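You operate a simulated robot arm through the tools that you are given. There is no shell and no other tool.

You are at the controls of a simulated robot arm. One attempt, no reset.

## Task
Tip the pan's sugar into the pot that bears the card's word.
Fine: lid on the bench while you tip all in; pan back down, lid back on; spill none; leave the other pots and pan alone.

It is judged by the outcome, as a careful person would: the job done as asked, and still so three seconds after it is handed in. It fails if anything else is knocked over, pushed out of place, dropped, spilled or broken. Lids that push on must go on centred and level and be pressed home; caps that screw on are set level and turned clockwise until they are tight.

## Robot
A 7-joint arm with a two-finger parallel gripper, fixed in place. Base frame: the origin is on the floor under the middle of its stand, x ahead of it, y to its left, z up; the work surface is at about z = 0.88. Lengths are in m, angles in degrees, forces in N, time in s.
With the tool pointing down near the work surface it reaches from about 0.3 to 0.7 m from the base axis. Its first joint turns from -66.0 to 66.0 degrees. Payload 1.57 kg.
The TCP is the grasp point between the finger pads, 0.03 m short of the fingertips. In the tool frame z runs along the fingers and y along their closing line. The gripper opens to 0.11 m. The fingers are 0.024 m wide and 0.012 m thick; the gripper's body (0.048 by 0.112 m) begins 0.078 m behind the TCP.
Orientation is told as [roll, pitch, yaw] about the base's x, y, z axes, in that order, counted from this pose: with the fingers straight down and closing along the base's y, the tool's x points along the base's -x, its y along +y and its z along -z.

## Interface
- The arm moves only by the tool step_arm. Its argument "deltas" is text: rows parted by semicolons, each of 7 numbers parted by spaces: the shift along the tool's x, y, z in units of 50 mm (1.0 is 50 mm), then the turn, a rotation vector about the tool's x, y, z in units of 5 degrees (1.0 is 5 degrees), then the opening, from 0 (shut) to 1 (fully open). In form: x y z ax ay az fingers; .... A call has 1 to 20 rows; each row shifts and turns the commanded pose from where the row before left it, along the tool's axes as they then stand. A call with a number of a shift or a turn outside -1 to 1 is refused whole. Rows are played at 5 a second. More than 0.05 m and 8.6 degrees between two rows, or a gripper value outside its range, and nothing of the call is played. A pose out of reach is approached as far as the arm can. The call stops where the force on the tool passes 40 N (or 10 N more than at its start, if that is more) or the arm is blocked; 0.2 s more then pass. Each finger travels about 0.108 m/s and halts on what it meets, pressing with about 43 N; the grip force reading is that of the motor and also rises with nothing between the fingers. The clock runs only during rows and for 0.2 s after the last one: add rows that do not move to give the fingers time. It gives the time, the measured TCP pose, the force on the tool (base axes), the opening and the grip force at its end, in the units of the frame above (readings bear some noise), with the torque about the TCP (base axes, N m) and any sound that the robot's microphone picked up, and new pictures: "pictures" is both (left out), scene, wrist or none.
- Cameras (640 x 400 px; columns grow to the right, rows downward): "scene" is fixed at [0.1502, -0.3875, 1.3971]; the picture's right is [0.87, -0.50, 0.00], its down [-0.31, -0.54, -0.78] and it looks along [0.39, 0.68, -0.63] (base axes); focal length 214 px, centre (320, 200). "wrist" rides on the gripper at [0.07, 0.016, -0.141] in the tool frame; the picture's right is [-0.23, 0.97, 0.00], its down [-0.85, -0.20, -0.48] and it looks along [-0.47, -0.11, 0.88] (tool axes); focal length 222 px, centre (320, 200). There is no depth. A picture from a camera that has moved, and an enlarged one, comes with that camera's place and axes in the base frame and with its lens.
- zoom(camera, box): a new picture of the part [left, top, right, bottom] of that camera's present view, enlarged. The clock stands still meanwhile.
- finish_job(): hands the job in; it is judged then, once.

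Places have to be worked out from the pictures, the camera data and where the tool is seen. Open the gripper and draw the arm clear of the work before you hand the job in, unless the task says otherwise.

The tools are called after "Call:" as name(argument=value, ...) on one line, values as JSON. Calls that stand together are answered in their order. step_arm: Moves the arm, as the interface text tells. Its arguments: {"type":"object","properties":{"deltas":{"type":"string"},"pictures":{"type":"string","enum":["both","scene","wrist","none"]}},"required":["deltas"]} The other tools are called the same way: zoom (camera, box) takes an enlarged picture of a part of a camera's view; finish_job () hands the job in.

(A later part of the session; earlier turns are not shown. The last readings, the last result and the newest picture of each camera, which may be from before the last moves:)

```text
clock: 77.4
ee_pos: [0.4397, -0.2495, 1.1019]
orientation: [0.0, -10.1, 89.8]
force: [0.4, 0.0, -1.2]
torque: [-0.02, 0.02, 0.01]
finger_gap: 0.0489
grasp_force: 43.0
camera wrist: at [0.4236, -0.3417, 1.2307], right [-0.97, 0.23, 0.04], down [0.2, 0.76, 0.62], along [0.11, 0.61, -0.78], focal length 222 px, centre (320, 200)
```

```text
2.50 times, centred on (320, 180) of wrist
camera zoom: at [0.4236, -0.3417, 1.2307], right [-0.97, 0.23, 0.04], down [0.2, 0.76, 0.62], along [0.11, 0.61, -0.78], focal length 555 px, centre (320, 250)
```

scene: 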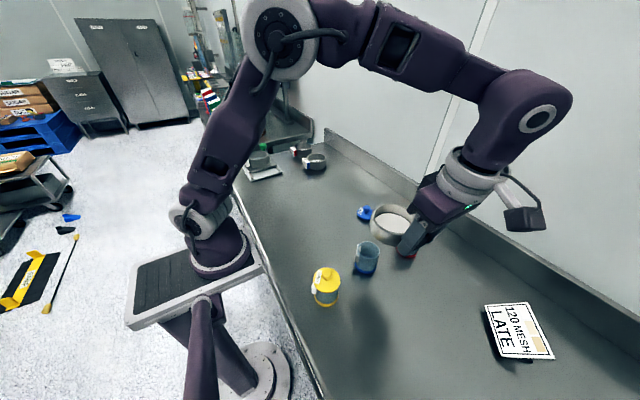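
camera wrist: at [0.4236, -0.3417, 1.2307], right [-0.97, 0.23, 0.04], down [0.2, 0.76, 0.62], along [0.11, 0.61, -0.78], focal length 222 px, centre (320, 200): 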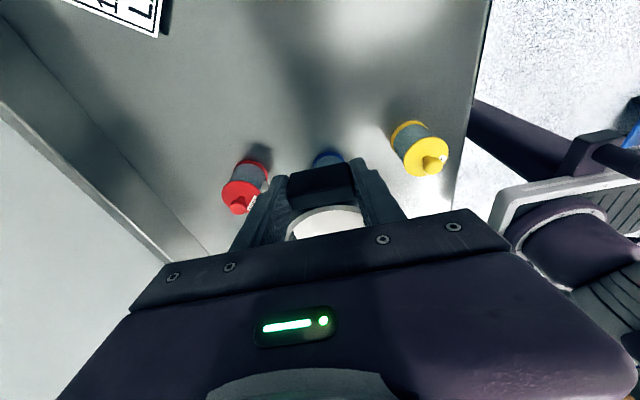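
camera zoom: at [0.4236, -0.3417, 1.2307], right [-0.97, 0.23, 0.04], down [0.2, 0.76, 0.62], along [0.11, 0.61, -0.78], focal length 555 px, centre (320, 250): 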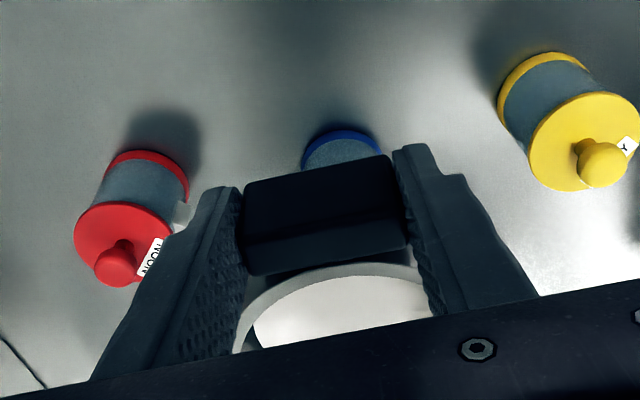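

Alignment with the blue pot looks right. I'll lower to TCP z≈1.000, putting the pan's lip just above and over the pot's mouth with its bottom ~1.5 cm above the rim.

Call:
step_arm(deltas="0.03 0 0.17 0 0 0 0; 0.06 0 0.34 0 0 0 0; 0.06 0 0.34 0 0 0 0; 0.06 0 0.34 0 0 0 0; 0.06 0 0.34 0 0 0 0; 0.06 0 0.34 0 0 0 0; 0.024 0 0.14 0 0 0 0; 0 0 0 0 0 0 0", pictures="both")

Call:
zoom(camera="scene", box=[310, 190, 450, 310])

```text
clock: 79.2
ee_pos: [0.4391, -0.2502, 1.0009]
orientation: [0.1, -10.1, 89.8]
force: [-0.5, 0.5, 0.0]
torque: [-0.07, 0.01, 0.0]
finger_gap: 0.0491
grasp_force: 42.9
camera wrist: at [0.4237, -0.3418, 1.1285], right [-0.97, 0.23, 0.04], down [0.2, 0.76, 0.62], along [0.11, 0.61, -0.78], focal length 222 px, centre (320, 200)
```

scene: 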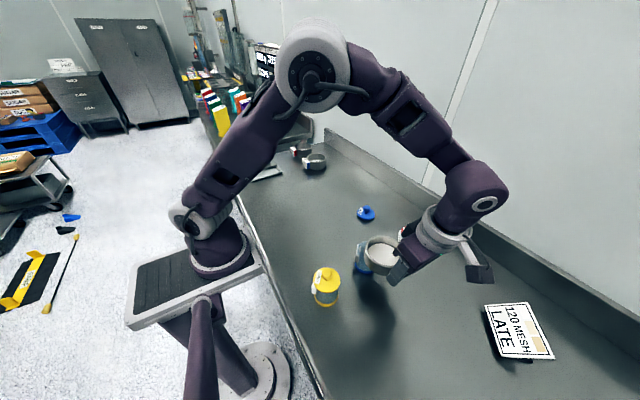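
wrist: 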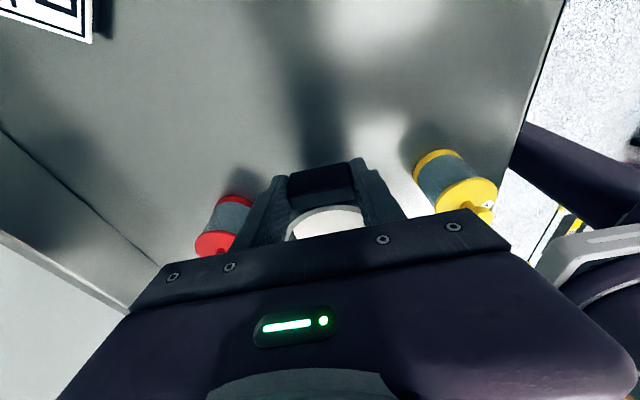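

```text
3.33 times, centred on (380, 250) of scene
camera zoom: at [0.1502, -0.3875, 1.3971], right [0.87, -0.5, 0.0], down [-0.31, -0.54, -0.78], along [0.39, 0.68, -0.63], focal length 715 px, centre (120, 33)
```

zoom: 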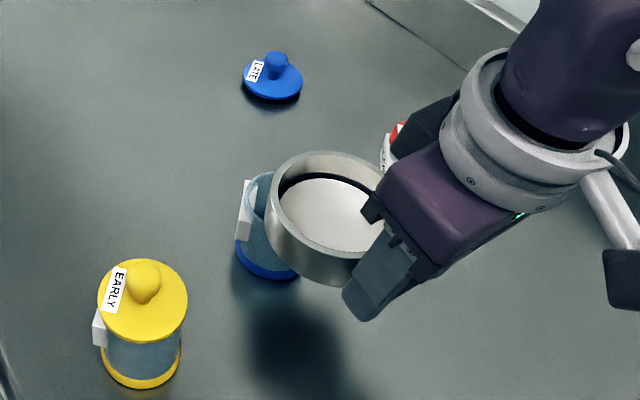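

Positioned: lip at roughly (0.44, -0.146, 1.002), just on the near side of the pot's centre. I'll start tilting slowly about the lip, first 20°.

Call:
step_arm(deltas="-0.0159 0 -0.0888 0 0.5 0 0; -0.0159 0 -0.0888 0 0.5 0 0; -0.0159 0 -0.0888 0 0.5 0 0; -0.0159 0 -0.0888 0 0.5 0 0; -0.0159 0 -0.0888 0 0.5 0 0; -0.0159 0 -0.0888 0 0.5 0 0; -0.0159 0 -0.0888 0 0.5 0 0; -0.0159 0 -0.0888 0 0.5 0 0", pictures="both")

Call:
zoom(camera="scene", box=[320, 200, 440, 300])

Call:
zoom(camera="wrist", box=[220, 120, 420, 260])

```text
clock: 81.0
ee_pos: [0.4393, -0.2442, 1.0354]
orientation: [-0.1, 10.0, 89.8]
force: [-0.6, -0.4, -2.0]
torque: [-0.05, 0.01, 0.01]
finger_gap: 0.0492
grasp_force: 42.7
camera wrist: at [0.4236, -0.2874, 1.188], right [-0.97, 0.23, -0.04], down [0.2, 0.92, 0.32], along [0.11, 0.31, -0.95], focal length 222 px, centre (320, 200)
```

scene: 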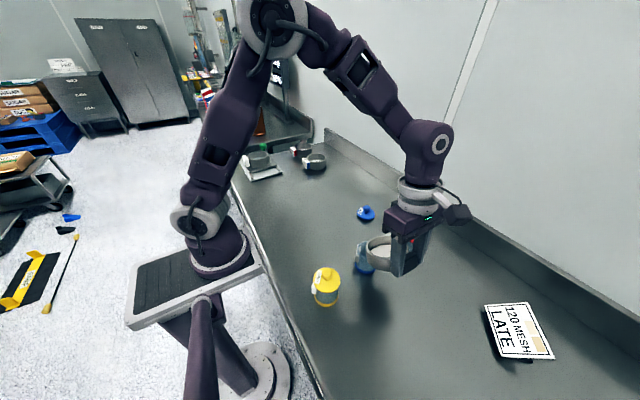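
wrist: 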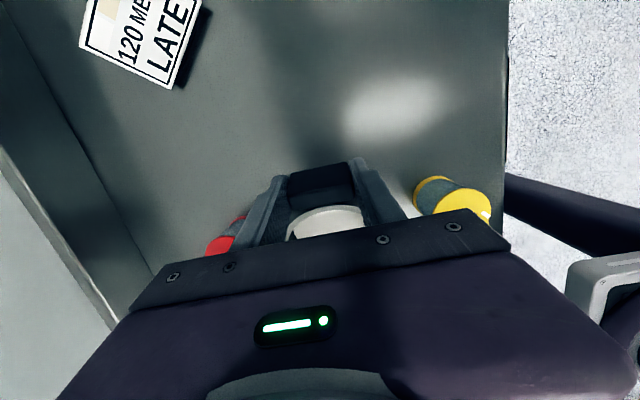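

```text
4.00 times, centred on (380, 250) of scene
camera zoom: at [0.1502, -0.3875, 1.3971], right [0.87, -0.5, 0.0], down [-0.31, -0.54, -0.78], along [0.39, 0.68, -0.63], focal length 858 px, centre (80, 0)
```

zoom: 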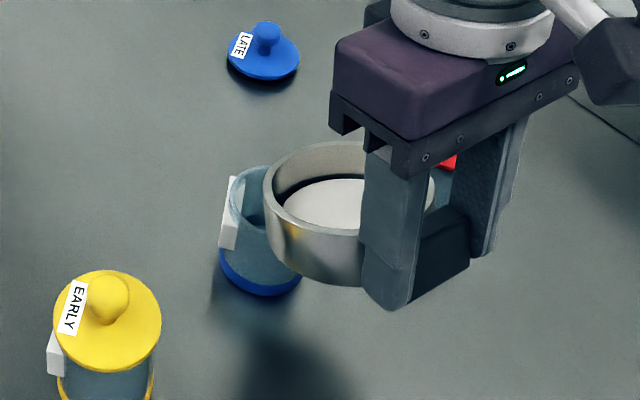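

```text
2.86 times, centred on (320, 190) of wrist
camera zoom: at [0.4236, -0.2874, 1.188], right [-0.97, 0.23, -0.04], down [0.2, 0.92, 0.32], along [0.11, 0.31, -0.95], focal length 635 px, centre (320, 229)
```

zoom: 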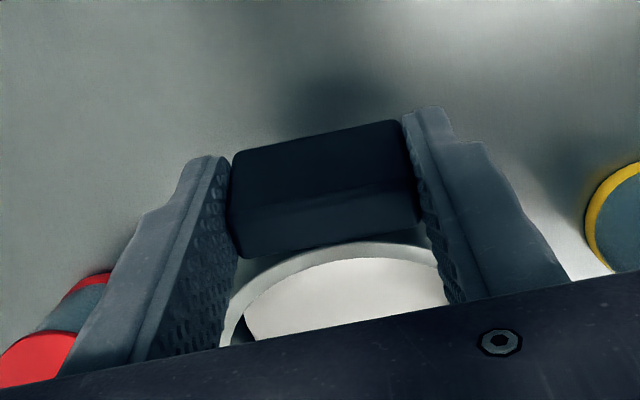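

Tracking matches the plan exactly (θ=20°), no flow yet. Next 10° at 1° per row while lowering the lip by 12 mm toward the mouth.

Call:
step_arm(deltas="-0.0121 0 -0.0124 0 0.2 0 0; -0.0121 0 -0.0124 0 0.2 0 0; -0.0121 0 -0.0124 0 0.2 0 0; -0.0121 0 -0.0124 0 0.2 0 0; -0.0121 0 -0.0124 0 0.2 0 0; -0.0121 0 -0.0124 0 0.2 0 0; -0.0121 0 -0.0124 0 0.2 0 0; -0.0121 0 -0.0124 0 0.2 0 0; -0.0121 0 -0.0124 0 0.2 0 0; -0.0121 0 -0.0124 0 0.2 0 0", pictures="both")

Call:
zoom(camera="scene", box=[320, 200, 440, 300])

```text
clock: 83.2
ee_pos: [0.4411, -0.2359, 1.0393]
orientation: [-0.1, 20.0, 89.9]
force: [0.1, 0.0, -1.6]
torque: [-0.03, 0.0, -0.01]
finger_gap: 0.0491
grasp_force: 43.0
camera wrist: at [0.4237, -0.2528, 1.1978], right [-0.97, 0.22, -0.08], down [0.2, 0.97, 0.16], along [0.11, 0.14, -0.98], focal length 222 px, centre (320, 200)
```

scene: 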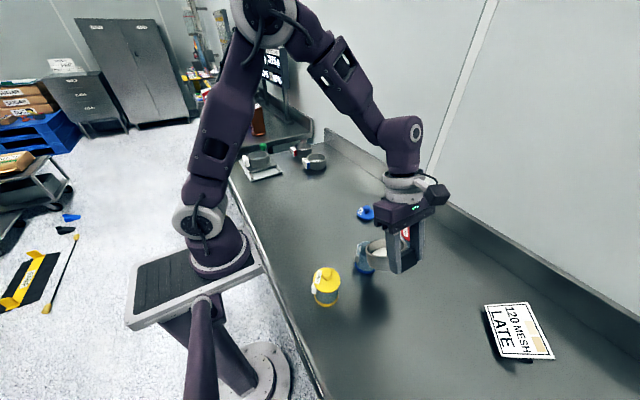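
wrist: 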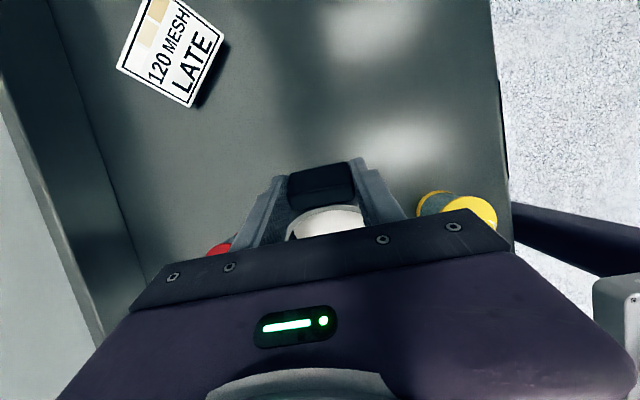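

```text
4.00 times, centred on (380, 250) of scene
camera zoom: at [0.1502, -0.3875, 1.3971], right [0.87, -0.5, 0.0], down [-0.31, -0.54, -0.78], along [0.39, 0.68, -0.63], focal length 858 px, centre (80, 0)
```

zoom: 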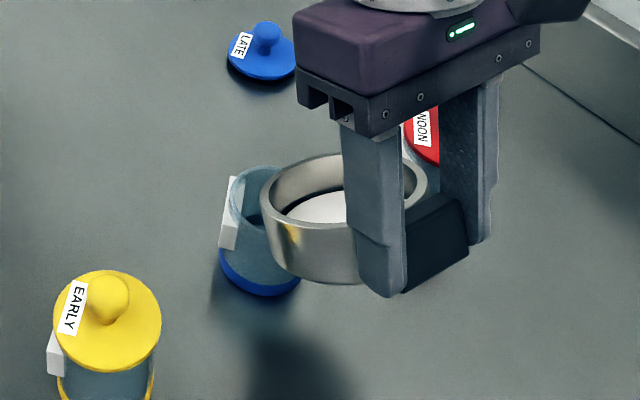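

θ=30°, still no visible flow. Continuing at 1° per row, keeping the lip over the mouth and lowering it slightly.

Call:
step_arm(deltas="-0.0145 0 -0.0175 0 0.2 0 0; -0.0145 0 -0.0175 0 0.2 0 0; -0.0145 0 -0.0175 0 0.2 0 0; -0.0145 0 -0.0175 0 0.2 0 0; -0.0145 0 -0.0175 0 0.2 0 0; -0.0145 0 -0.0175 0 0.2 0 0; -0.0145 0 -0.0175 0 0.2 0 0; -0.0145 0 -0.0175 0 0.2 0 0", pictures="both")

Call:
zoom(camera="scene", box=[320, 200, 440, 300])

Call:
zoom(camera="wrist", box=[220, 120, 420, 260])

```text
clock: 85.0
ee_pos: [0.4393, -0.2282, 1.0442]
orientation: [0.0, 27.9, 89.8]
force: [0.8, -0.7, -0.6]
torque: [0.01, 0.0, 0.04]
finger_gap: 0.0492
grasp_force: 43.1
camera wrist: at [0.4239, -0.2225, 1.203], right [-0.97, 0.2, -0.11], down [0.2, 0.98, 0.02], along [0.11, 0.0, -0.99], focal length 222 px, centre (320, 200)
```

scene: 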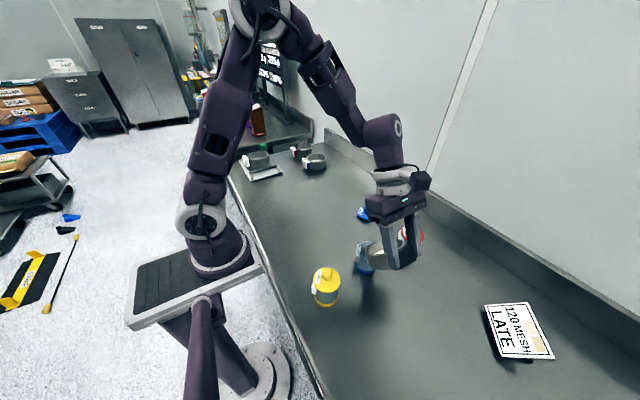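
wrist: 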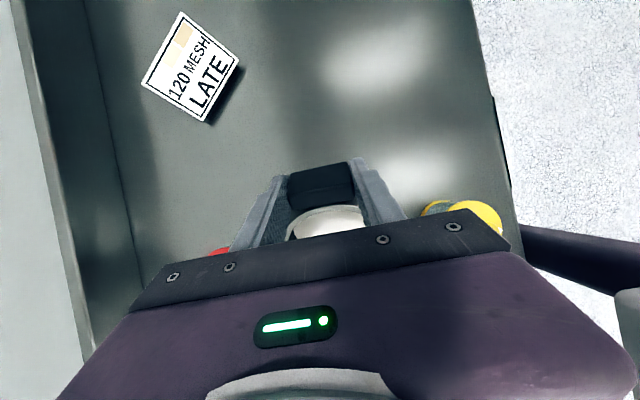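

```text
4.00 times, centred on (380, 250) of scene
camera zoom: at [0.1502, -0.3875, 1.3971], right [0.87, -0.5, 0.0], down [-0.31, -0.54, -0.78], along [0.39, 0.68, -0.63], focal length 858 px, centre (80, 0)
```

zoom: 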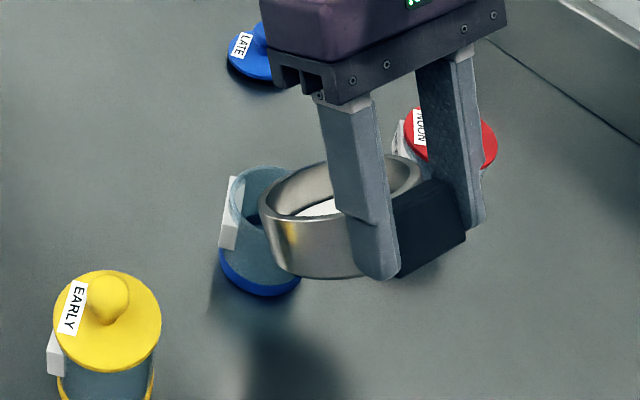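

```text
2.86 times, centred on (320, 190) of wrist
camera zoom: at [0.4239, -0.2225, 1.203], right [-0.97, 0.2, -0.11], down [0.2, 0.98, 0.02], along [0.11, 0.0, -0.99], focal length 635 px, centre (320, 229)
```

zoom: 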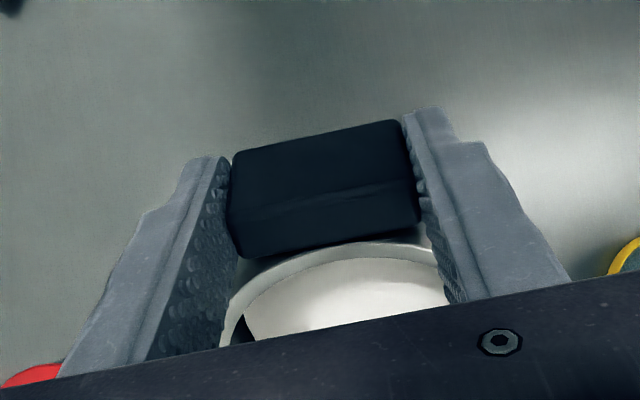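

θ=38°, the sugar surface still moves with the pan. Continuing 7° more.

Call:
step_arm(deltas="-0.0155 0 -0.0185 0 0.2 0 0; -0.0155 0 -0.0185 0 0.2 0 0; -0.0155 0 -0.0185 0 0.2 0 0; -0.0155 0 -0.0185 0 0.2 0 0; -0.0155 0 -0.0185 0 0.2 0 0; -0.0155 0 -0.0185 0 0.2 0 0; -0.0155 0 -0.0185 0 0.2 0 0", pictures="both")

Call:
zoom(camera="scene", box=[320, 200, 440, 300])

Call:
zoom(camera="wrist", box=[220, 120, 420, 260])

```text
clock: 86.6
ee_pos: [0.4404, -0.2203, 1.047]
orientation: [0.0, 35.0, 89.9]
force: [0.3, 0.5, -2.1]
torque: [0.01, -0.01, -0.03]
finger_gap: 0.0492
grasp_force: 42.7
camera wrist: at [0.4237, -0.1955, 1.2036], right [-0.97, 0.19, -0.13], down [0.2, 0.97, -0.1], along [0.11, -0.12, -0.99], focal length 222 px, centre (320, 200)
```

scene: 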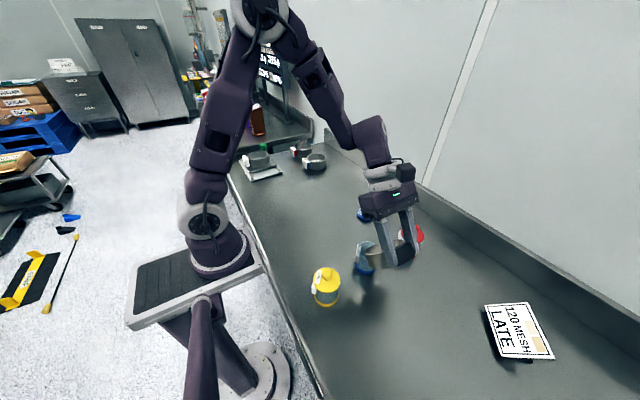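
wrist: 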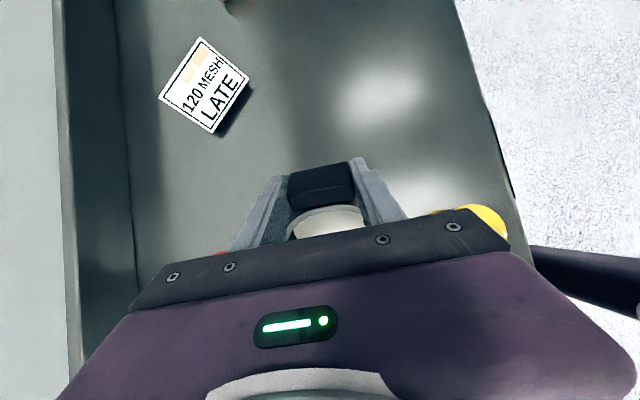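

```text
4.00 times, centred on (380, 250) of scene
camera zoom: at [0.1502, -0.3875, 1.3971], right [0.87, -0.5, 0.0], down [-0.31, -0.54, -0.78], along [0.39, 0.68, -0.63], focal length 858 px, centre (80, 0)
```

zoom: 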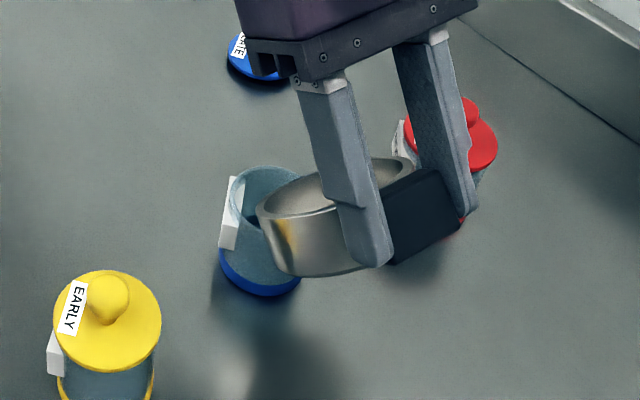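

```text
2.86 times, centred on (320, 190) of wrist
camera zoom: at [0.4237, -0.1955, 1.2036], right [-0.97, 0.19, -0.13], down [0.2, 0.97, -0.1], along [0.11, -0.12, -0.99], focal length 635 px, centre (320, 229)
```

zoom: 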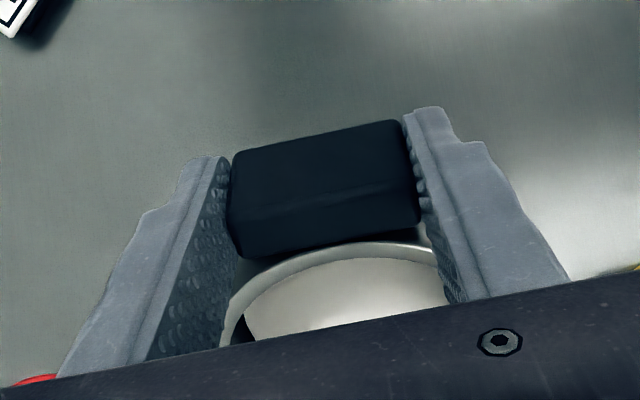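

θ=45°, lip at z≈0.975, about 3 cm above the mouth; no flow yet. I'll slow to 0.5° per row from here.

Call:
step_arm(deltas="-0.0066 0 -0.0137 0 0.1 0 0; -0.0066 0 -0.0137 0 0.1 0 0; -0.0066 0 -0.0137 0 0.1 0 0; -0.0066 0 -0.0137 0 0.1 0 0; -0.0066 0 -0.0137 0 0.1 0 0; -0.0066 0 -0.0137 0 0.1 0 0; -0.0066 0 -0.0137 0 0.1 0 0; -0.0066 0 -0.0137 0 0.1 0 0; -0.0066 0 -0.0137 0 0.1 0 0; -0.0066 0 -0.0137 0 0.1 0 0; -0.0066 0 -0.0137 0 0.1 0 0; -0.0066 0 -0.0137 0 0.1 0 0; -0.0066 0 -0.0137 0 0.1 0 0; -0.0066 0 -0.0137 0 0.1 0 0; -0.0066 0 -0.0137 0 0.1 0 0; -0.0066 0 -0.0137 0 0.1 0 0", pictures="both")

Call:
zoom(camera="scene", box=[320, 200, 440, 300])

Call:
zoom(camera="wrist", box=[220, 120, 420, 260])

```text
clock: 90.0
ee_pos: [0.4398, -0.2111, 1.0528]
orientation: [0.1, 43.0, 89.8]
force: [-0.1, -0.7, -0.7]
torque: [0.01, 0.04, -0.01]
finger_gap: 0.0491
grasp_force: 42.7
camera wrist: at [0.424, -0.1639, 1.2048], right [-0.97, 0.17, -0.15], down [0.2, 0.95, -0.23], along [0.11, -0.26, -0.96], focal length 222 px, centre (320, 200)
```

scene: 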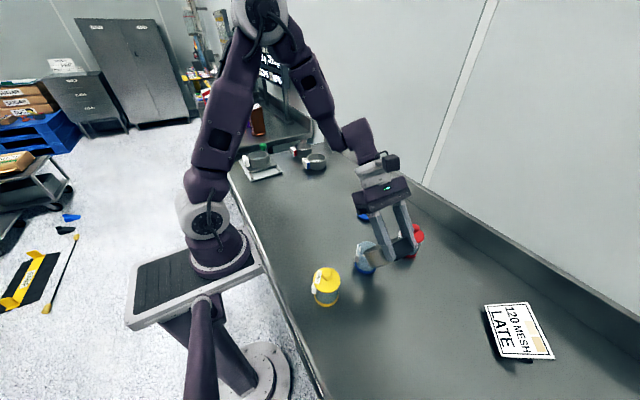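
wrist: 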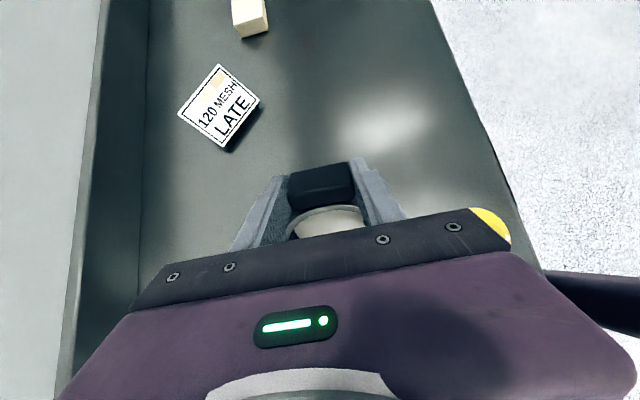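

```text
4.00 times, centred on (380, 250) of scene
camera zoom: at [0.1502, -0.3875, 1.3971], right [0.87, -0.5, 0.0], down [-0.31, -0.54, -0.78], along [0.39, 0.68, -0.63], focal length 858 px, centre (80, 0)
```

zoom: 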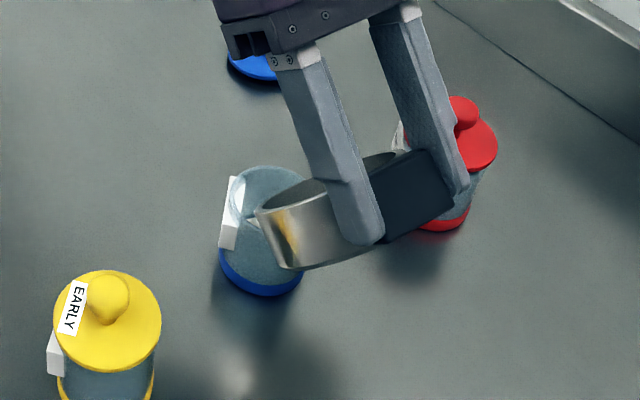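

```text
2.86 times, centred on (320, 190) of wrist
camera zoom: at [0.424, -0.1639, 1.2048], right [-0.97, 0.17, -0.15], down [0.2, 0.95, -0.23], along [0.11, -0.26, -0.96], focal length 635 px, centre (320, 229)
```

zoom: 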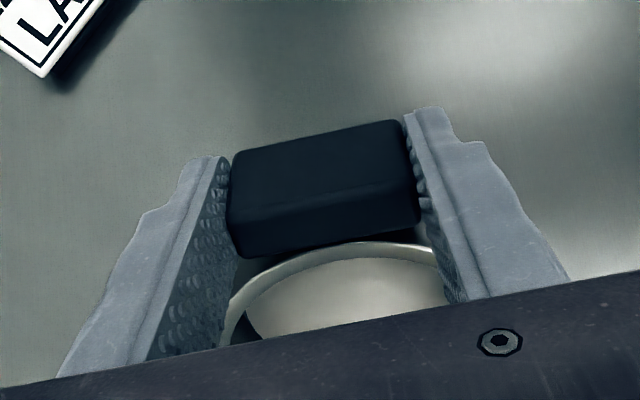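

θ=53°. I'll zoom closely on the pot to see whether any sugar is flowing yet.

Call:
zoom(camera="scene", box=[365, 235, 410, 280])

Call:
zoom(camera="scene", box=[350, 230, 390, 280])

```text
8.89 times, centred on (388, 258) of scene
camera zoom: at [0.1502, -0.3875, 1.3971], right [0.87, -0.5, 0.0], down [-0.31, -0.54, -0.78], along [0.39, 0.68, -0.63], focal length 1906 px, centre (-280, -311)
```

zoom: 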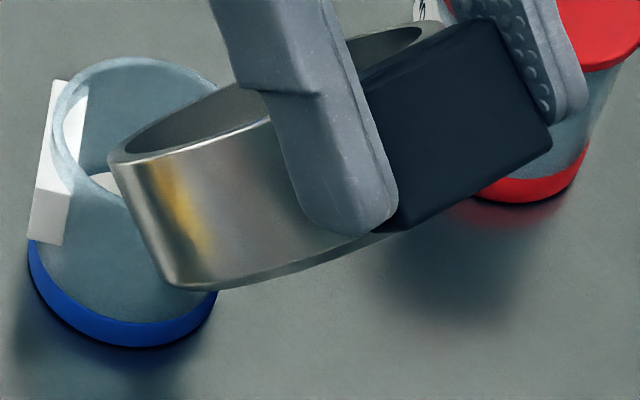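

```text
8.00 times, centred on (370, 255) of scene
camera zoom: at [0.1502, -0.3875, 1.3971], right [0.87, -0.5, 0.0], down [-0.31, -0.54, -0.78], along [0.39, 0.68, -0.63], focal length 1716 px, centre (-80, -240)
```

zoom: 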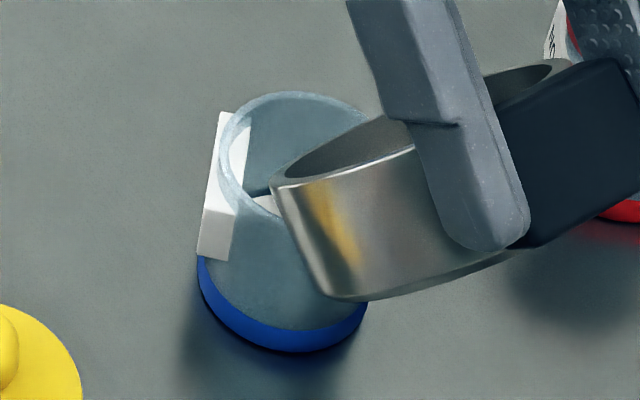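

White sugar is now visible inside the pot and none on the bench — it is flowing in cleanly. I'll continue slowly at 0.5° per row.

Call:
step_arm(deltas="-0.0066 0 -0.0142 0 0.1 0 0; -0.0066 0 -0.0142 0 0.1 0 0; -0.0066 0 -0.0142 0 0.1 0 0; -0.0066 0 -0.0142 0 0.1 0 0; -0.0066 0 -0.0142 0 0.1 0 0; -0.0066 0 -0.0142 0 0.1 0 0; -0.0066 0 -0.0142 0 0.1 0 0; -0.0066 0 -0.0142 0 0.1 0 0; -0.0066 0 -0.0142 0 0.1 0 0; -0.0066 0 -0.0142 0 0.1 0 0; -0.0066 0 -0.0142 0 0.1 0 0; -0.0066 0 -0.0142 0 0.1 0 0; -0.0066 0 -0.0142 0 0.1 0 0; -0.0066 0 -0.0142 0 0.1 0 0", pictures="both")

Call:
zoom(camera="scene", box=[350, 230, 390, 280])

Call:
zoom(camera="wrist", box=[220, 120, 420, 260])

```text
clock: 93.0
ee_pos: [0.4393, -0.2001, 1.0555]
orientation: [0.0, 50.1, 89.8]
force: [0.6, -0.2, -0.5]
torque: [-0.02, -0.01, 0.0]
finger_gap: 0.0489
grasp_force: 43.4
camera wrist: at [0.4239, -0.1358, 1.2016], right [-0.97, 0.15, -0.17], down [0.2, 0.92, -0.35], along [0.11, -0.37, -0.92], focal length 222 px, centre (320, 200)
```

scene: 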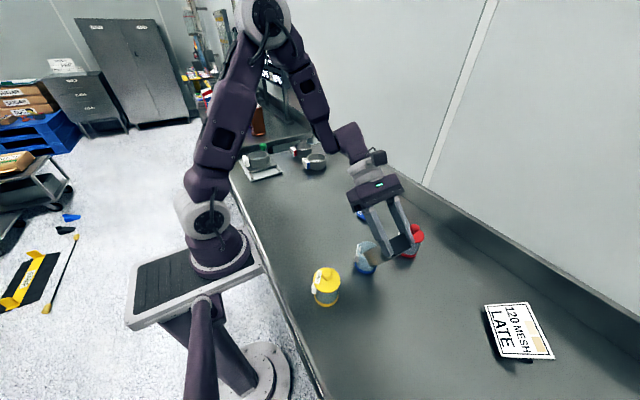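
wrist: 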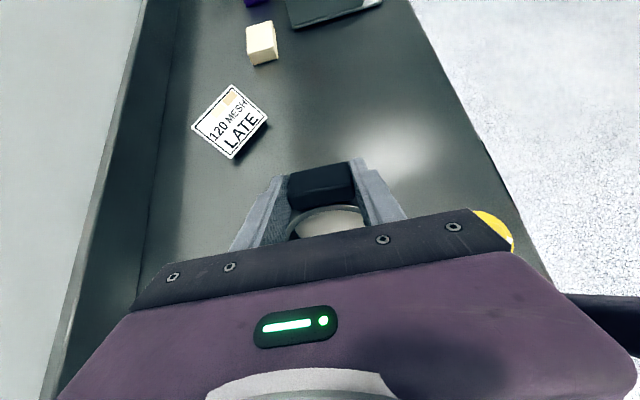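

```text
8.00 times, centred on (370, 255) of scene
camera zoom: at [0.1502, -0.3875, 1.3971], right [0.87, -0.5, 0.0], down [-0.31, -0.54, -0.78], along [0.39, 0.68, -0.63], focal length 1716 px, centre (-80, -240)
```

zoom: 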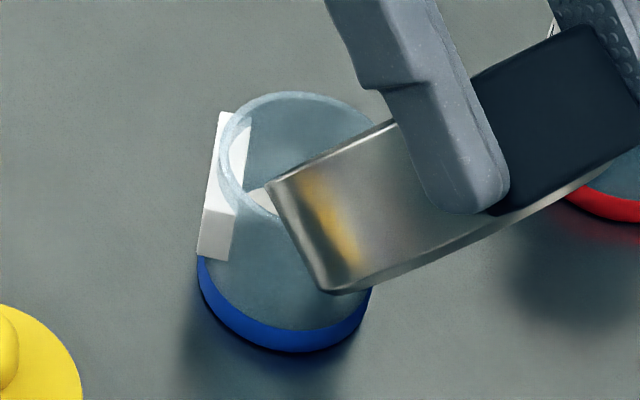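

```text
2.86 times, centred on (320, 190) of wrist
camera zoom: at [0.4239, -0.1358, 1.2016], right [-0.97, 0.15, -0.17], down [0.2, 0.92, -0.35], along [0.11, -0.37, -0.92], focal length 635 px, centre (320, 229)
```

zoom: 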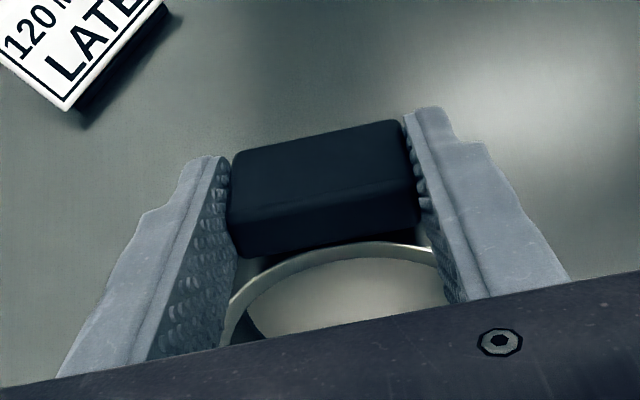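

θ=60°, the sugar level in the pot is rising and nothing has spilled. Continuing 10° more at the same slow rate.

Call:
step_arm(deltas="-0.0071 0 -0.0151 0 0.1 0 0; -0.0071 0 -0.0151 0 0.1 0 0; -0.0071 0 -0.0151 0 0.1 0 0; -0.0071 0 -0.0151 0 0.1 0 0; -0.0071 0 -0.0151 0 0.1 0 0; -0.0071 0 -0.0151 0 0.1 0 0; -0.0071 0 -0.0151 0 0.1 0 0; -0.0071 0 -0.0151 0 0.1 0 0; -0.0071 0 -0.0151 0 0.1 0 0; -0.0071 0 -0.0151 0 0.1 0 0; -0.0071 0 -0.0151 0 0.1 0 0; -0.0071 0 -0.0151 0 0.1 0 0; -0.0071 0 -0.0151 0 0.1 0 0; -0.0071 0 -0.0151 0 0.1 0 0; -0.0071 0 -0.0151 0 0.1 0 0; -0.0071 0 -0.0151 0 0.1 0 0; -0.0071 0 -0.0151 0 0.1 0 0; -0.0071 0 -0.0151 0 0.1 0 0; -0.0071 0 -0.0151 0 0.1 0 0; -0.0071 0 -0.0151 0 0.1 0 0", pictures="both")

Call:
zoom(camera="scene", box=[345, 230, 395, 285])

Call:
zoom(camera="wrist", box=[220, 120, 420, 260])

```text
clock: 97.2
ee_pos: [0.44, -0.1822, 1.0575]
orientation: [0.1, 60.0, 89.9]
force: [0.1, -1.0, -1.5]
torque: [0.01, 0.0, -0.04]
finger_gap: 0.0491
grasp_force: 42.9
camera wrist: at [0.4243, -0.0938, 1.1911], right [-0.97, 0.12, -0.2], down [0.2, 0.84, -0.5], along [0.11, -0.53, -0.84], focal length 222 px, centre (320, 200)
```

scene: 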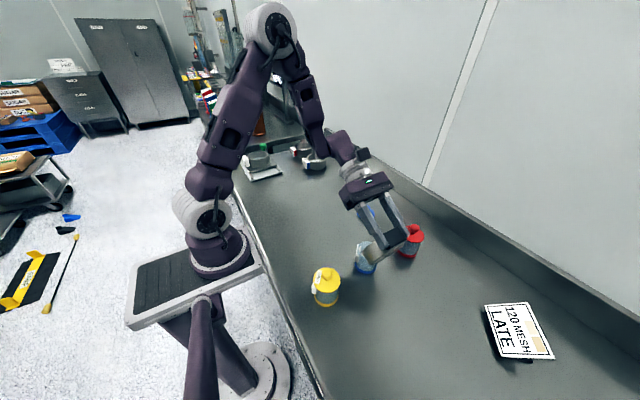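
wrist: 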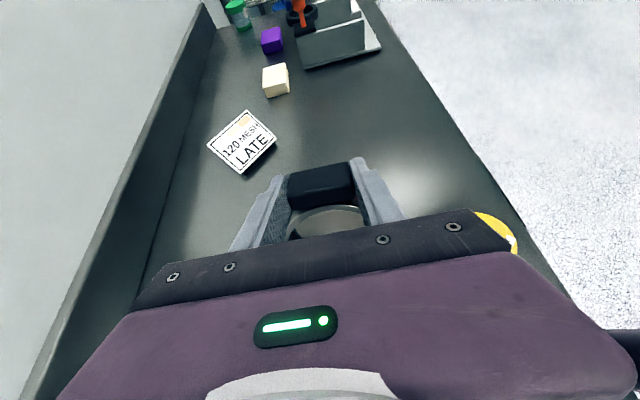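

```text
7.27 times, centred on (370, 258) of scene
camera zoom: at [0.1502, -0.3875, 1.3971], right [0.87, -0.5, 0.0], down [-0.31, -0.54, -0.78], along [0.39, 0.68, -0.63], focal length 1560 px, centre (-44, -218)
```

zoom: 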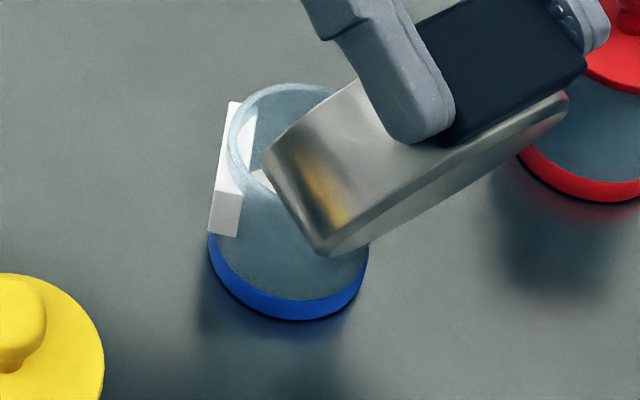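

```text
2.86 times, centred on (320, 190) of wrist
camera zoom: at [0.4243, -0.0938, 1.1911], right [-0.97, 0.12, -0.2], down [0.2, 0.84, -0.5], along [0.11, -0.53, -0.84], focal length 635 px, centre (320, 229)
```

zoom: 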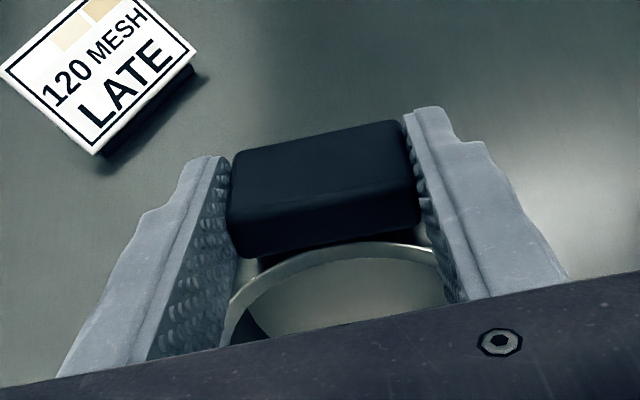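

θ=70°, lip ~1.5 cm above the mouth, still clean. Continuing 10° more about the fixed lip.

Call:
step_arm(deltas="-0.0029 0 -0.0178 0 0.1 0 0; -0.0029 0 -0.0178 0 0.1 0 0; -0.0029 0 -0.0178 0 0.1 0 0; -0.0029 0 -0.0178 0 0.1 0 0; -0.0029 0 -0.0178 0 0.1 0 0; -0.0029 0 -0.0178 0 0.1 0 0; -0.0029 0 -0.0178 0 0.1 0 0; -0.0029 0 -0.0178 0 0.1 0 0; -0.0029 0 -0.0178 0 0.1 0 0; -0.0029 0 -0.0178 0 0.1 0 0; -0.0029 0 -0.0178 0 0.1 0 0; -0.0029 0 -0.0178 0 0.1 0 0; -0.0029 0 -0.0178 0 0.1 0 0; -0.0029 0 -0.0178 0 0.1 0 0; -0.0029 0 -0.0178 0 0.1 0 0; -0.0029 0 -0.0178 0 0.1 0 0; -0.0029 0 -0.0178 0 0.1 0 0; -0.0029 0 -0.0178 0 0.1 0 0; -0.0029 0 -0.0178 0 0.1 0 0; -0.0029 0 -0.0178 0 0.1 0 0", pictures="both")

Call:
zoom(camera="scene", box=[345, 230, 395, 285])

Call:
zoom(camera="wrist", box=[220, 120, 420, 260])

```text
clock: 101.4
ee_pos: [0.4387, -0.1648, 1.0646]
orientation: [0.0, 70.0, 89.9]
force: [0.4, -0.6, -1.5]
torque: [0.04, 0.02, 0.01]
finger_gap: 0.0492
grasp_force: 43.0
camera wrist: at [0.4242, -0.0552, 1.1797], right [-0.97, 0.08, -0.21], down [0.2, 0.74, -0.64], along [0.11, -0.67, -0.74], focal length 222 px, centre (320, 200)
```

scene: 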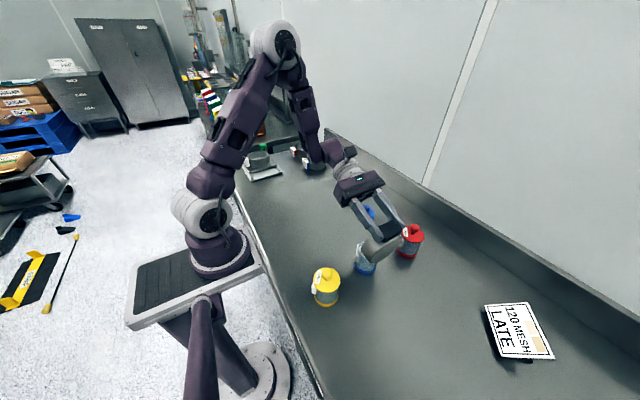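
wrist: 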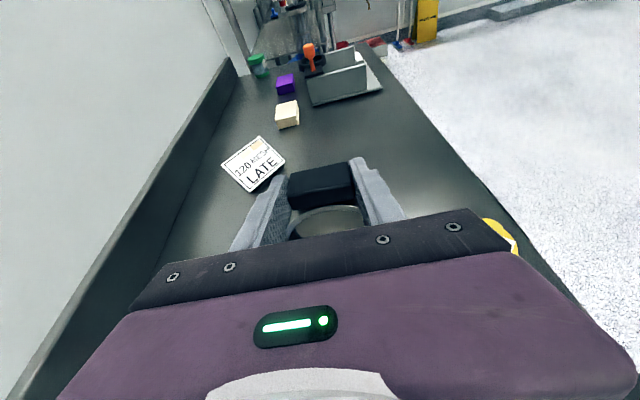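

```text
7.27 times, centred on (370, 258) of scene
camera zoom: at [0.1502, -0.3875, 1.3971], right [0.87, -0.5, 0.0], down [-0.31, -0.54, -0.78], along [0.39, 0.68, -0.63], focal length 1560 px, centre (-44, -218)
```

zoom: 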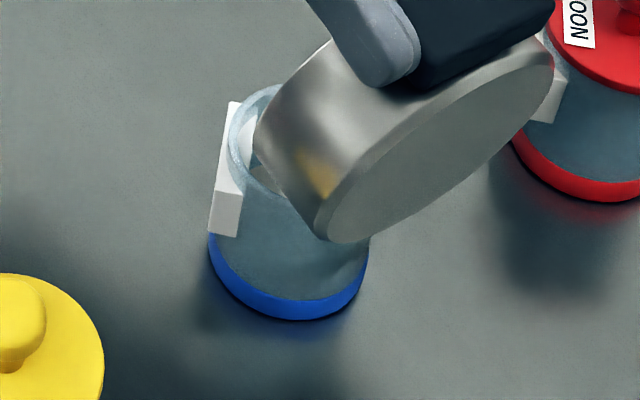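

```text
2.86 times, centred on (320, 190) of wrist
camera zoom: at [0.4242, -0.0552, 1.1797], right [-0.97, 0.08, -0.21], down [0.2, 0.74, -0.64], along [0.11, -0.67, -0.74], focal length 635 px, centre (320, 229)
```

zoom: 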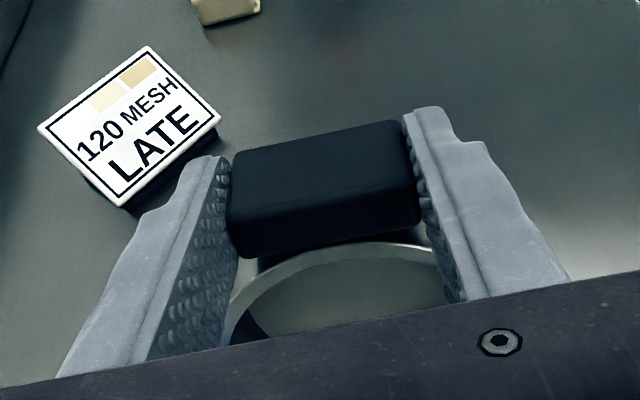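

θ=80°, clean so far. Continuing to 90° at 0.5° per row.

Call:
step_arm(deltas="-0.0029 0 -0.0178 0 0.1 0 0; -0.0029 0 -0.0178 0 0.1 0 0; -0.0029 0 -0.0178 0 0.1 0 0; -0.0029 0 -0.0178 0 0.1 0 0; -0.0029 0 -0.0178 0 0.1 0 0; -0.0029 0 -0.0178 0 0.1 0 0; -0.0029 0 -0.0178 0 0.1 0 0; -0.0029 0 -0.0178 0 0.1 0 0; -0.0029 0 -0.0178 0 0.1 0 0; -0.0029 0 -0.0178 0 0.1 0 0; -0.0029 0 -0.0178 0 0.1 0 0; -0.0029 0 -0.0178 0 0.1 0 0; -0.0029 0 -0.0178 0 0.1 0 0; -0.0029 0 -0.0178 0 0.1 0 0; -0.0029 0 -0.0178 0 0.1 0 0; -0.0029 0 -0.0178 0 0.1 0 0; -0.0029 0 -0.0178 0 0.1 0 0; -0.0029 0 -0.0178 0 0.1 0 0; -0.0029 0 -0.0178 0 0.1 0 0; -0.0029 0 -0.0178 0 0.1 0 0", pictures="both")

Call:
zoom(camera="scene", box=[345, 230, 395, 285])

Call:
zoom(camera="wrist", box=[220, 120, 420, 260])

```text
clock: 105.6
ee_pos: [0.4402, -0.1466, 1.0675]
orientation: [-0.1, 80.0, 89.8]
force: [-0.6, 0.7, -0.6]
torque: [0.02, -0.02, -0.01]
finger_gap: 0.0492
grasp_force: 42.9
camera wrist: at [0.4242, -0.0195, 1.1619], right [-0.97, 0.04, -0.22], down [0.2, 0.62, -0.76], along [0.11, -0.78, -0.61], focal length 222 px, centre (320, 200)
```

scene: 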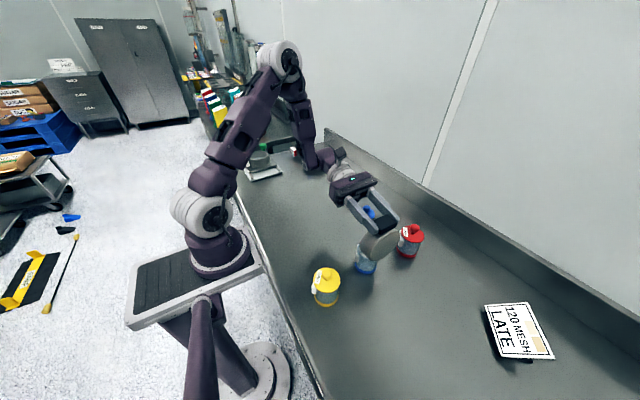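
wrist: 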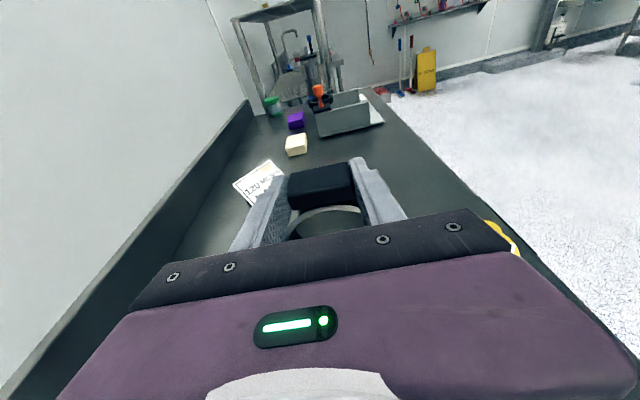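

```text
7.27 times, centred on (370, 258) of scene
camera zoom: at [0.1502, -0.3875, 1.3971], right [0.87, -0.5, 0.0], down [-0.31, -0.54, -0.78], along [0.39, 0.68, -0.63], focal length 1560 px, centre (-44, -218)
```

zoom: 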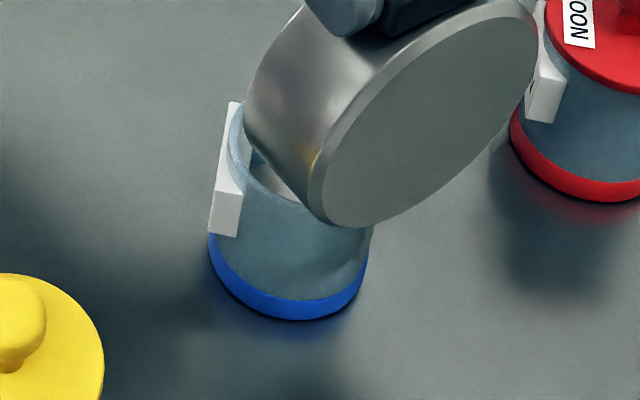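

```text
2.86 times, centred on (320, 190) of wrist
camera zoom: at [0.4242, -0.0195, 1.1619], right [-0.97, 0.04, -0.22], down [0.2, 0.62, -0.76], along [0.11, -0.78, -0.61], focal length 635 px, centre (320, 229)
```

zoom: 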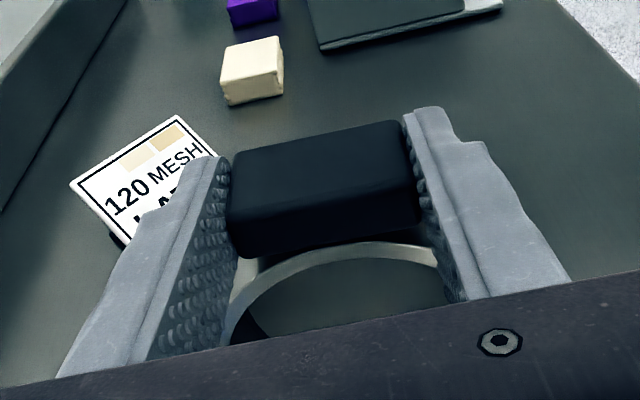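

θ=90° with the lip ~1.8 cm above the mouth; all clean. Continuing to 105° at 1° per row.

Call:
step_arm(deltas="-0.0059 0 -0.0356 0 0.2 0 0; -0.0059 0 -0.0356 0 0.2 0 0; -0.0059 0 -0.0356 0 0.2 0 0; -0.0059 0 -0.0356 0 0.2 0 0; -0.0059 0 -0.0356 0 0.2 0 0; -0.0059 0 -0.0356 0 0.2 0 0; -0.0059 0 -0.0356 0 0.2 0 0; -0.0059 0 -0.0356 0 0.2 0 0; -0.0059 0 -0.0356 0 0.2 0 0; -0.0059 0 -0.0356 0 0.2 0 0; -0.0059 0 -0.0356 0 0.2 0 0; -0.0059 0 -0.0356 0 0.2 0 0; -0.0059 0 -0.0356 0 0.2 0 0; -0.0059 0 -0.0356 0 0.2 0 0; -0.0059 0 -0.0356 0 0.2 0 0", pictures="both")

Call:
zoom(camera="scene", box=[345, 220, 405, 285])

Call:
zoom(camera="wrist", box=[220, 120, 420, 260])

```text
clock: 108.8
ee_pos: [0.4406, -0.1201, 1.0638]
orientation: [179.7, 85.1, -90.4]
force: [-0.7, -0.2, -1.5]
torque: [0.05, -0.01, -0.01]
finger_gap: 0.0491
grasp_force: 43.5
camera wrist: at [0.4244, 0.0276, 1.1228], right [-0.97, -0.02, -0.23], down [0.2, 0.4, -0.89], along [0.11, -0.92, -0.39], focal length 222 px, centre (320, 200)
```

scene: 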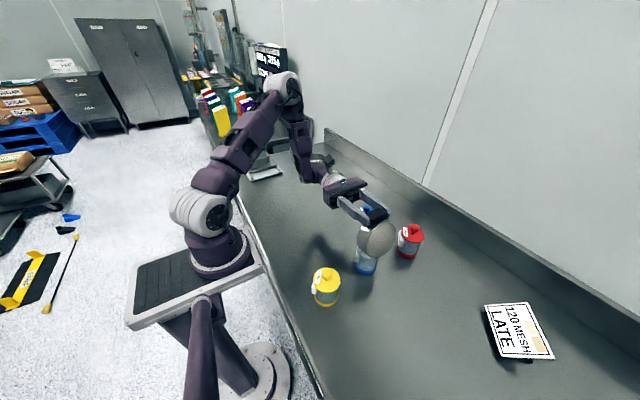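
wrist: 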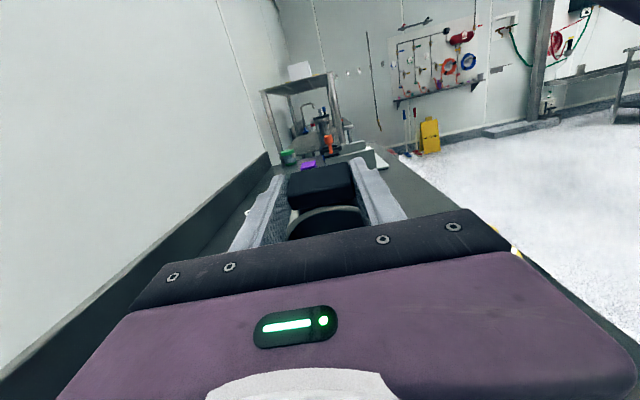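

```text
6.15 times, centred on (375, 252) of scene
camera zoom: at [0.1502, -0.3875, 1.3971], right [0.87, -0.5, 0.0], down [-0.31, -0.54, -0.78], along [0.39, 0.68, -0.63], focal length 1320 px, centre (-18, -123)
```

zoom: 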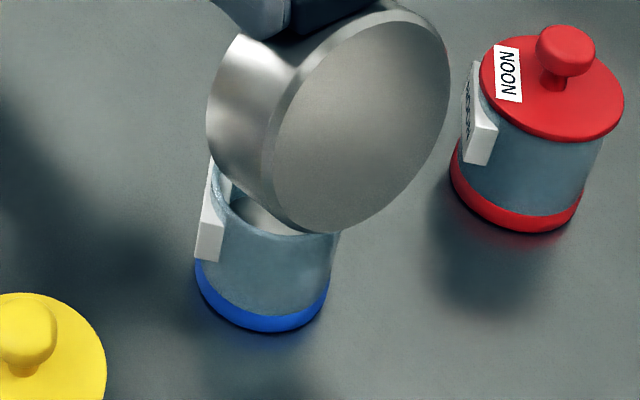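

```text
2.86 times, centred on (320, 190) of wrist
camera zoom: at [0.4244, 0.0276, 1.1228], right [-0.97, -0.02, -0.23], down [0.2, 0.4, -0.89], along [0.11, -0.92, -0.39], focal length 635 px, centre (320, 229)
```

zoom: 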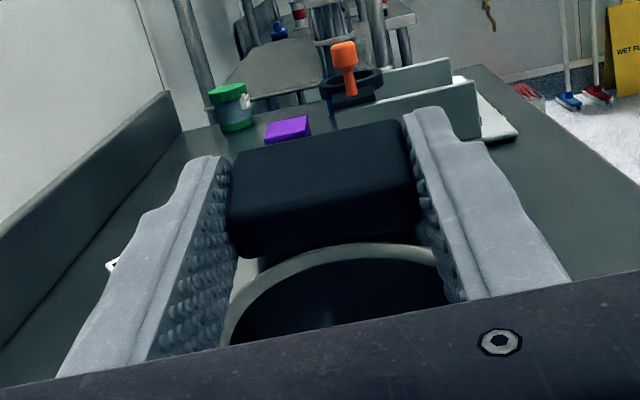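

θ=105°: the pan's floor near the handle now looks bare (dark), and the sugar is in the pot. I'll go on to 120° to empty it completely.

Call:
step_arm(deltas="-0.0059 0 -0.0356 0 0.2 0 0; -0.0059 0 -0.0356 0 0.2 0 0; -0.0059 0 -0.0356 0 0.2 0 0; -0.0059 0 -0.0356 0 0.2 0 0; -0.0059 0 -0.0356 0 0.2 0 0; -0.0059 0 -0.0356 0 0.2 0 0; -0.0059 0 -0.0356 0 0.2 0 0; -0.0059 0 -0.0356 0 0.2 0 0; -0.0059 0 -0.0356 0 0.2 0 0; -0.0059 0 -0.0356 0 0.2 0 0; -0.0059 0 -0.0356 0 0.2 0 0; -0.0059 0 -0.0356 0 0.2 0 0; -0.0059 0 -0.0356 0 0.2 0 0; -0.0059 0 -0.0356 0 0.2 0 0; -0.0059 0 -0.0356 0 0.2 0 0; 0 0 0 0 0 0 0; 0 0 0 0 0 0 0; 0 0 0 0 0 0 0; 0 0 0 0 0 0 0; 0 0 0 0 0 0 0", pictures="both")

Call:
zoom(camera="scene", box=[345, 220, 405, 285])

Call:
zoom(camera="wrist", box=[220, 120, 420, 260])

```text
clock: 113.0
ee_pos: [0.4404, -0.0944, 1.0552]
orientation: [180.0, 70.0, -90.2]
force: [-0.1, 0.2, -1.2]
torque: [0.05, 0.01, 0.0]
finger_gap: 0.049
grasp_force: 42.7
camera wrist: at [0.4242, 0.0629, 1.073], right [-0.97, -0.07, -0.21], down [0.2, 0.16, -0.97], along [0.11, -0.98, -0.14], focal length 222 px, centre (320, 200)
```

scene: 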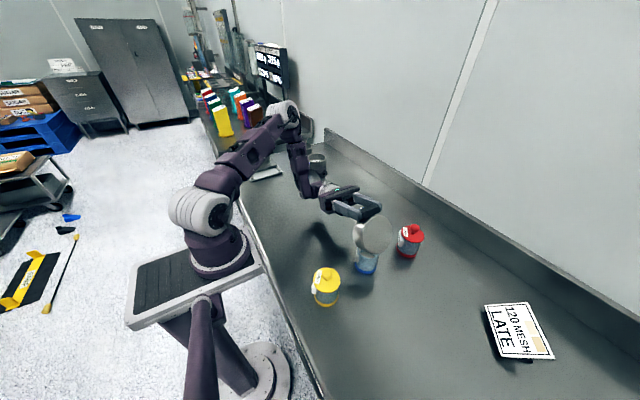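
wrist: 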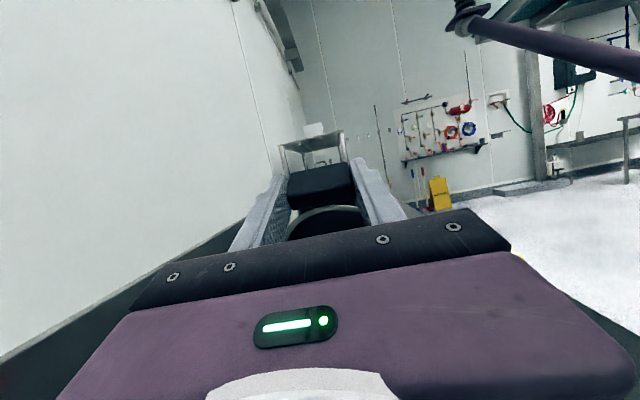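

```text
6.15 times, centred on (375, 252) of scene
camera zoom: at [0.1502, -0.3875, 1.3971], right [0.87, -0.5, 0.0], down [-0.31, -0.54, -0.78], along [0.39, 0.68, -0.63], focal length 1320 px, centre (-18, -123)
```

zoom: 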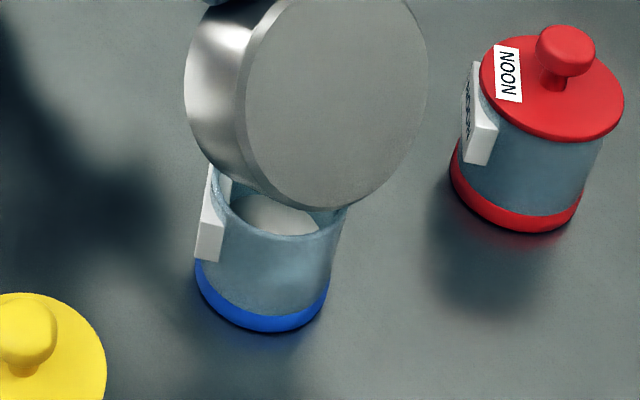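

```text
2.86 times, centred on (320, 190) of wrist
camera zoom: at [0.4242, 0.0629, 1.073], right [-0.97, -0.07, -0.21], down [0.2, 0.16, -0.97], along [0.11, -0.98, -0.14], focal length 635 px, centre (320, 229)
```

zoom: 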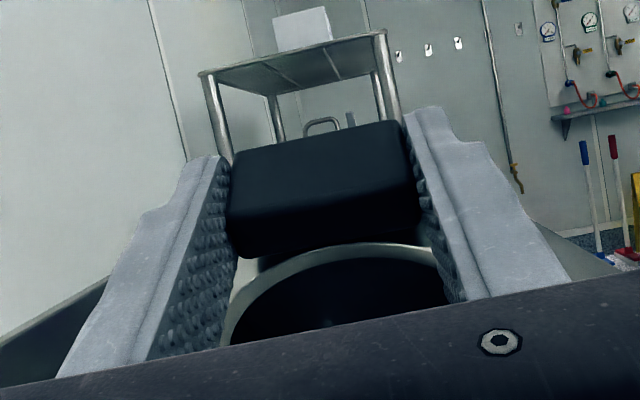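

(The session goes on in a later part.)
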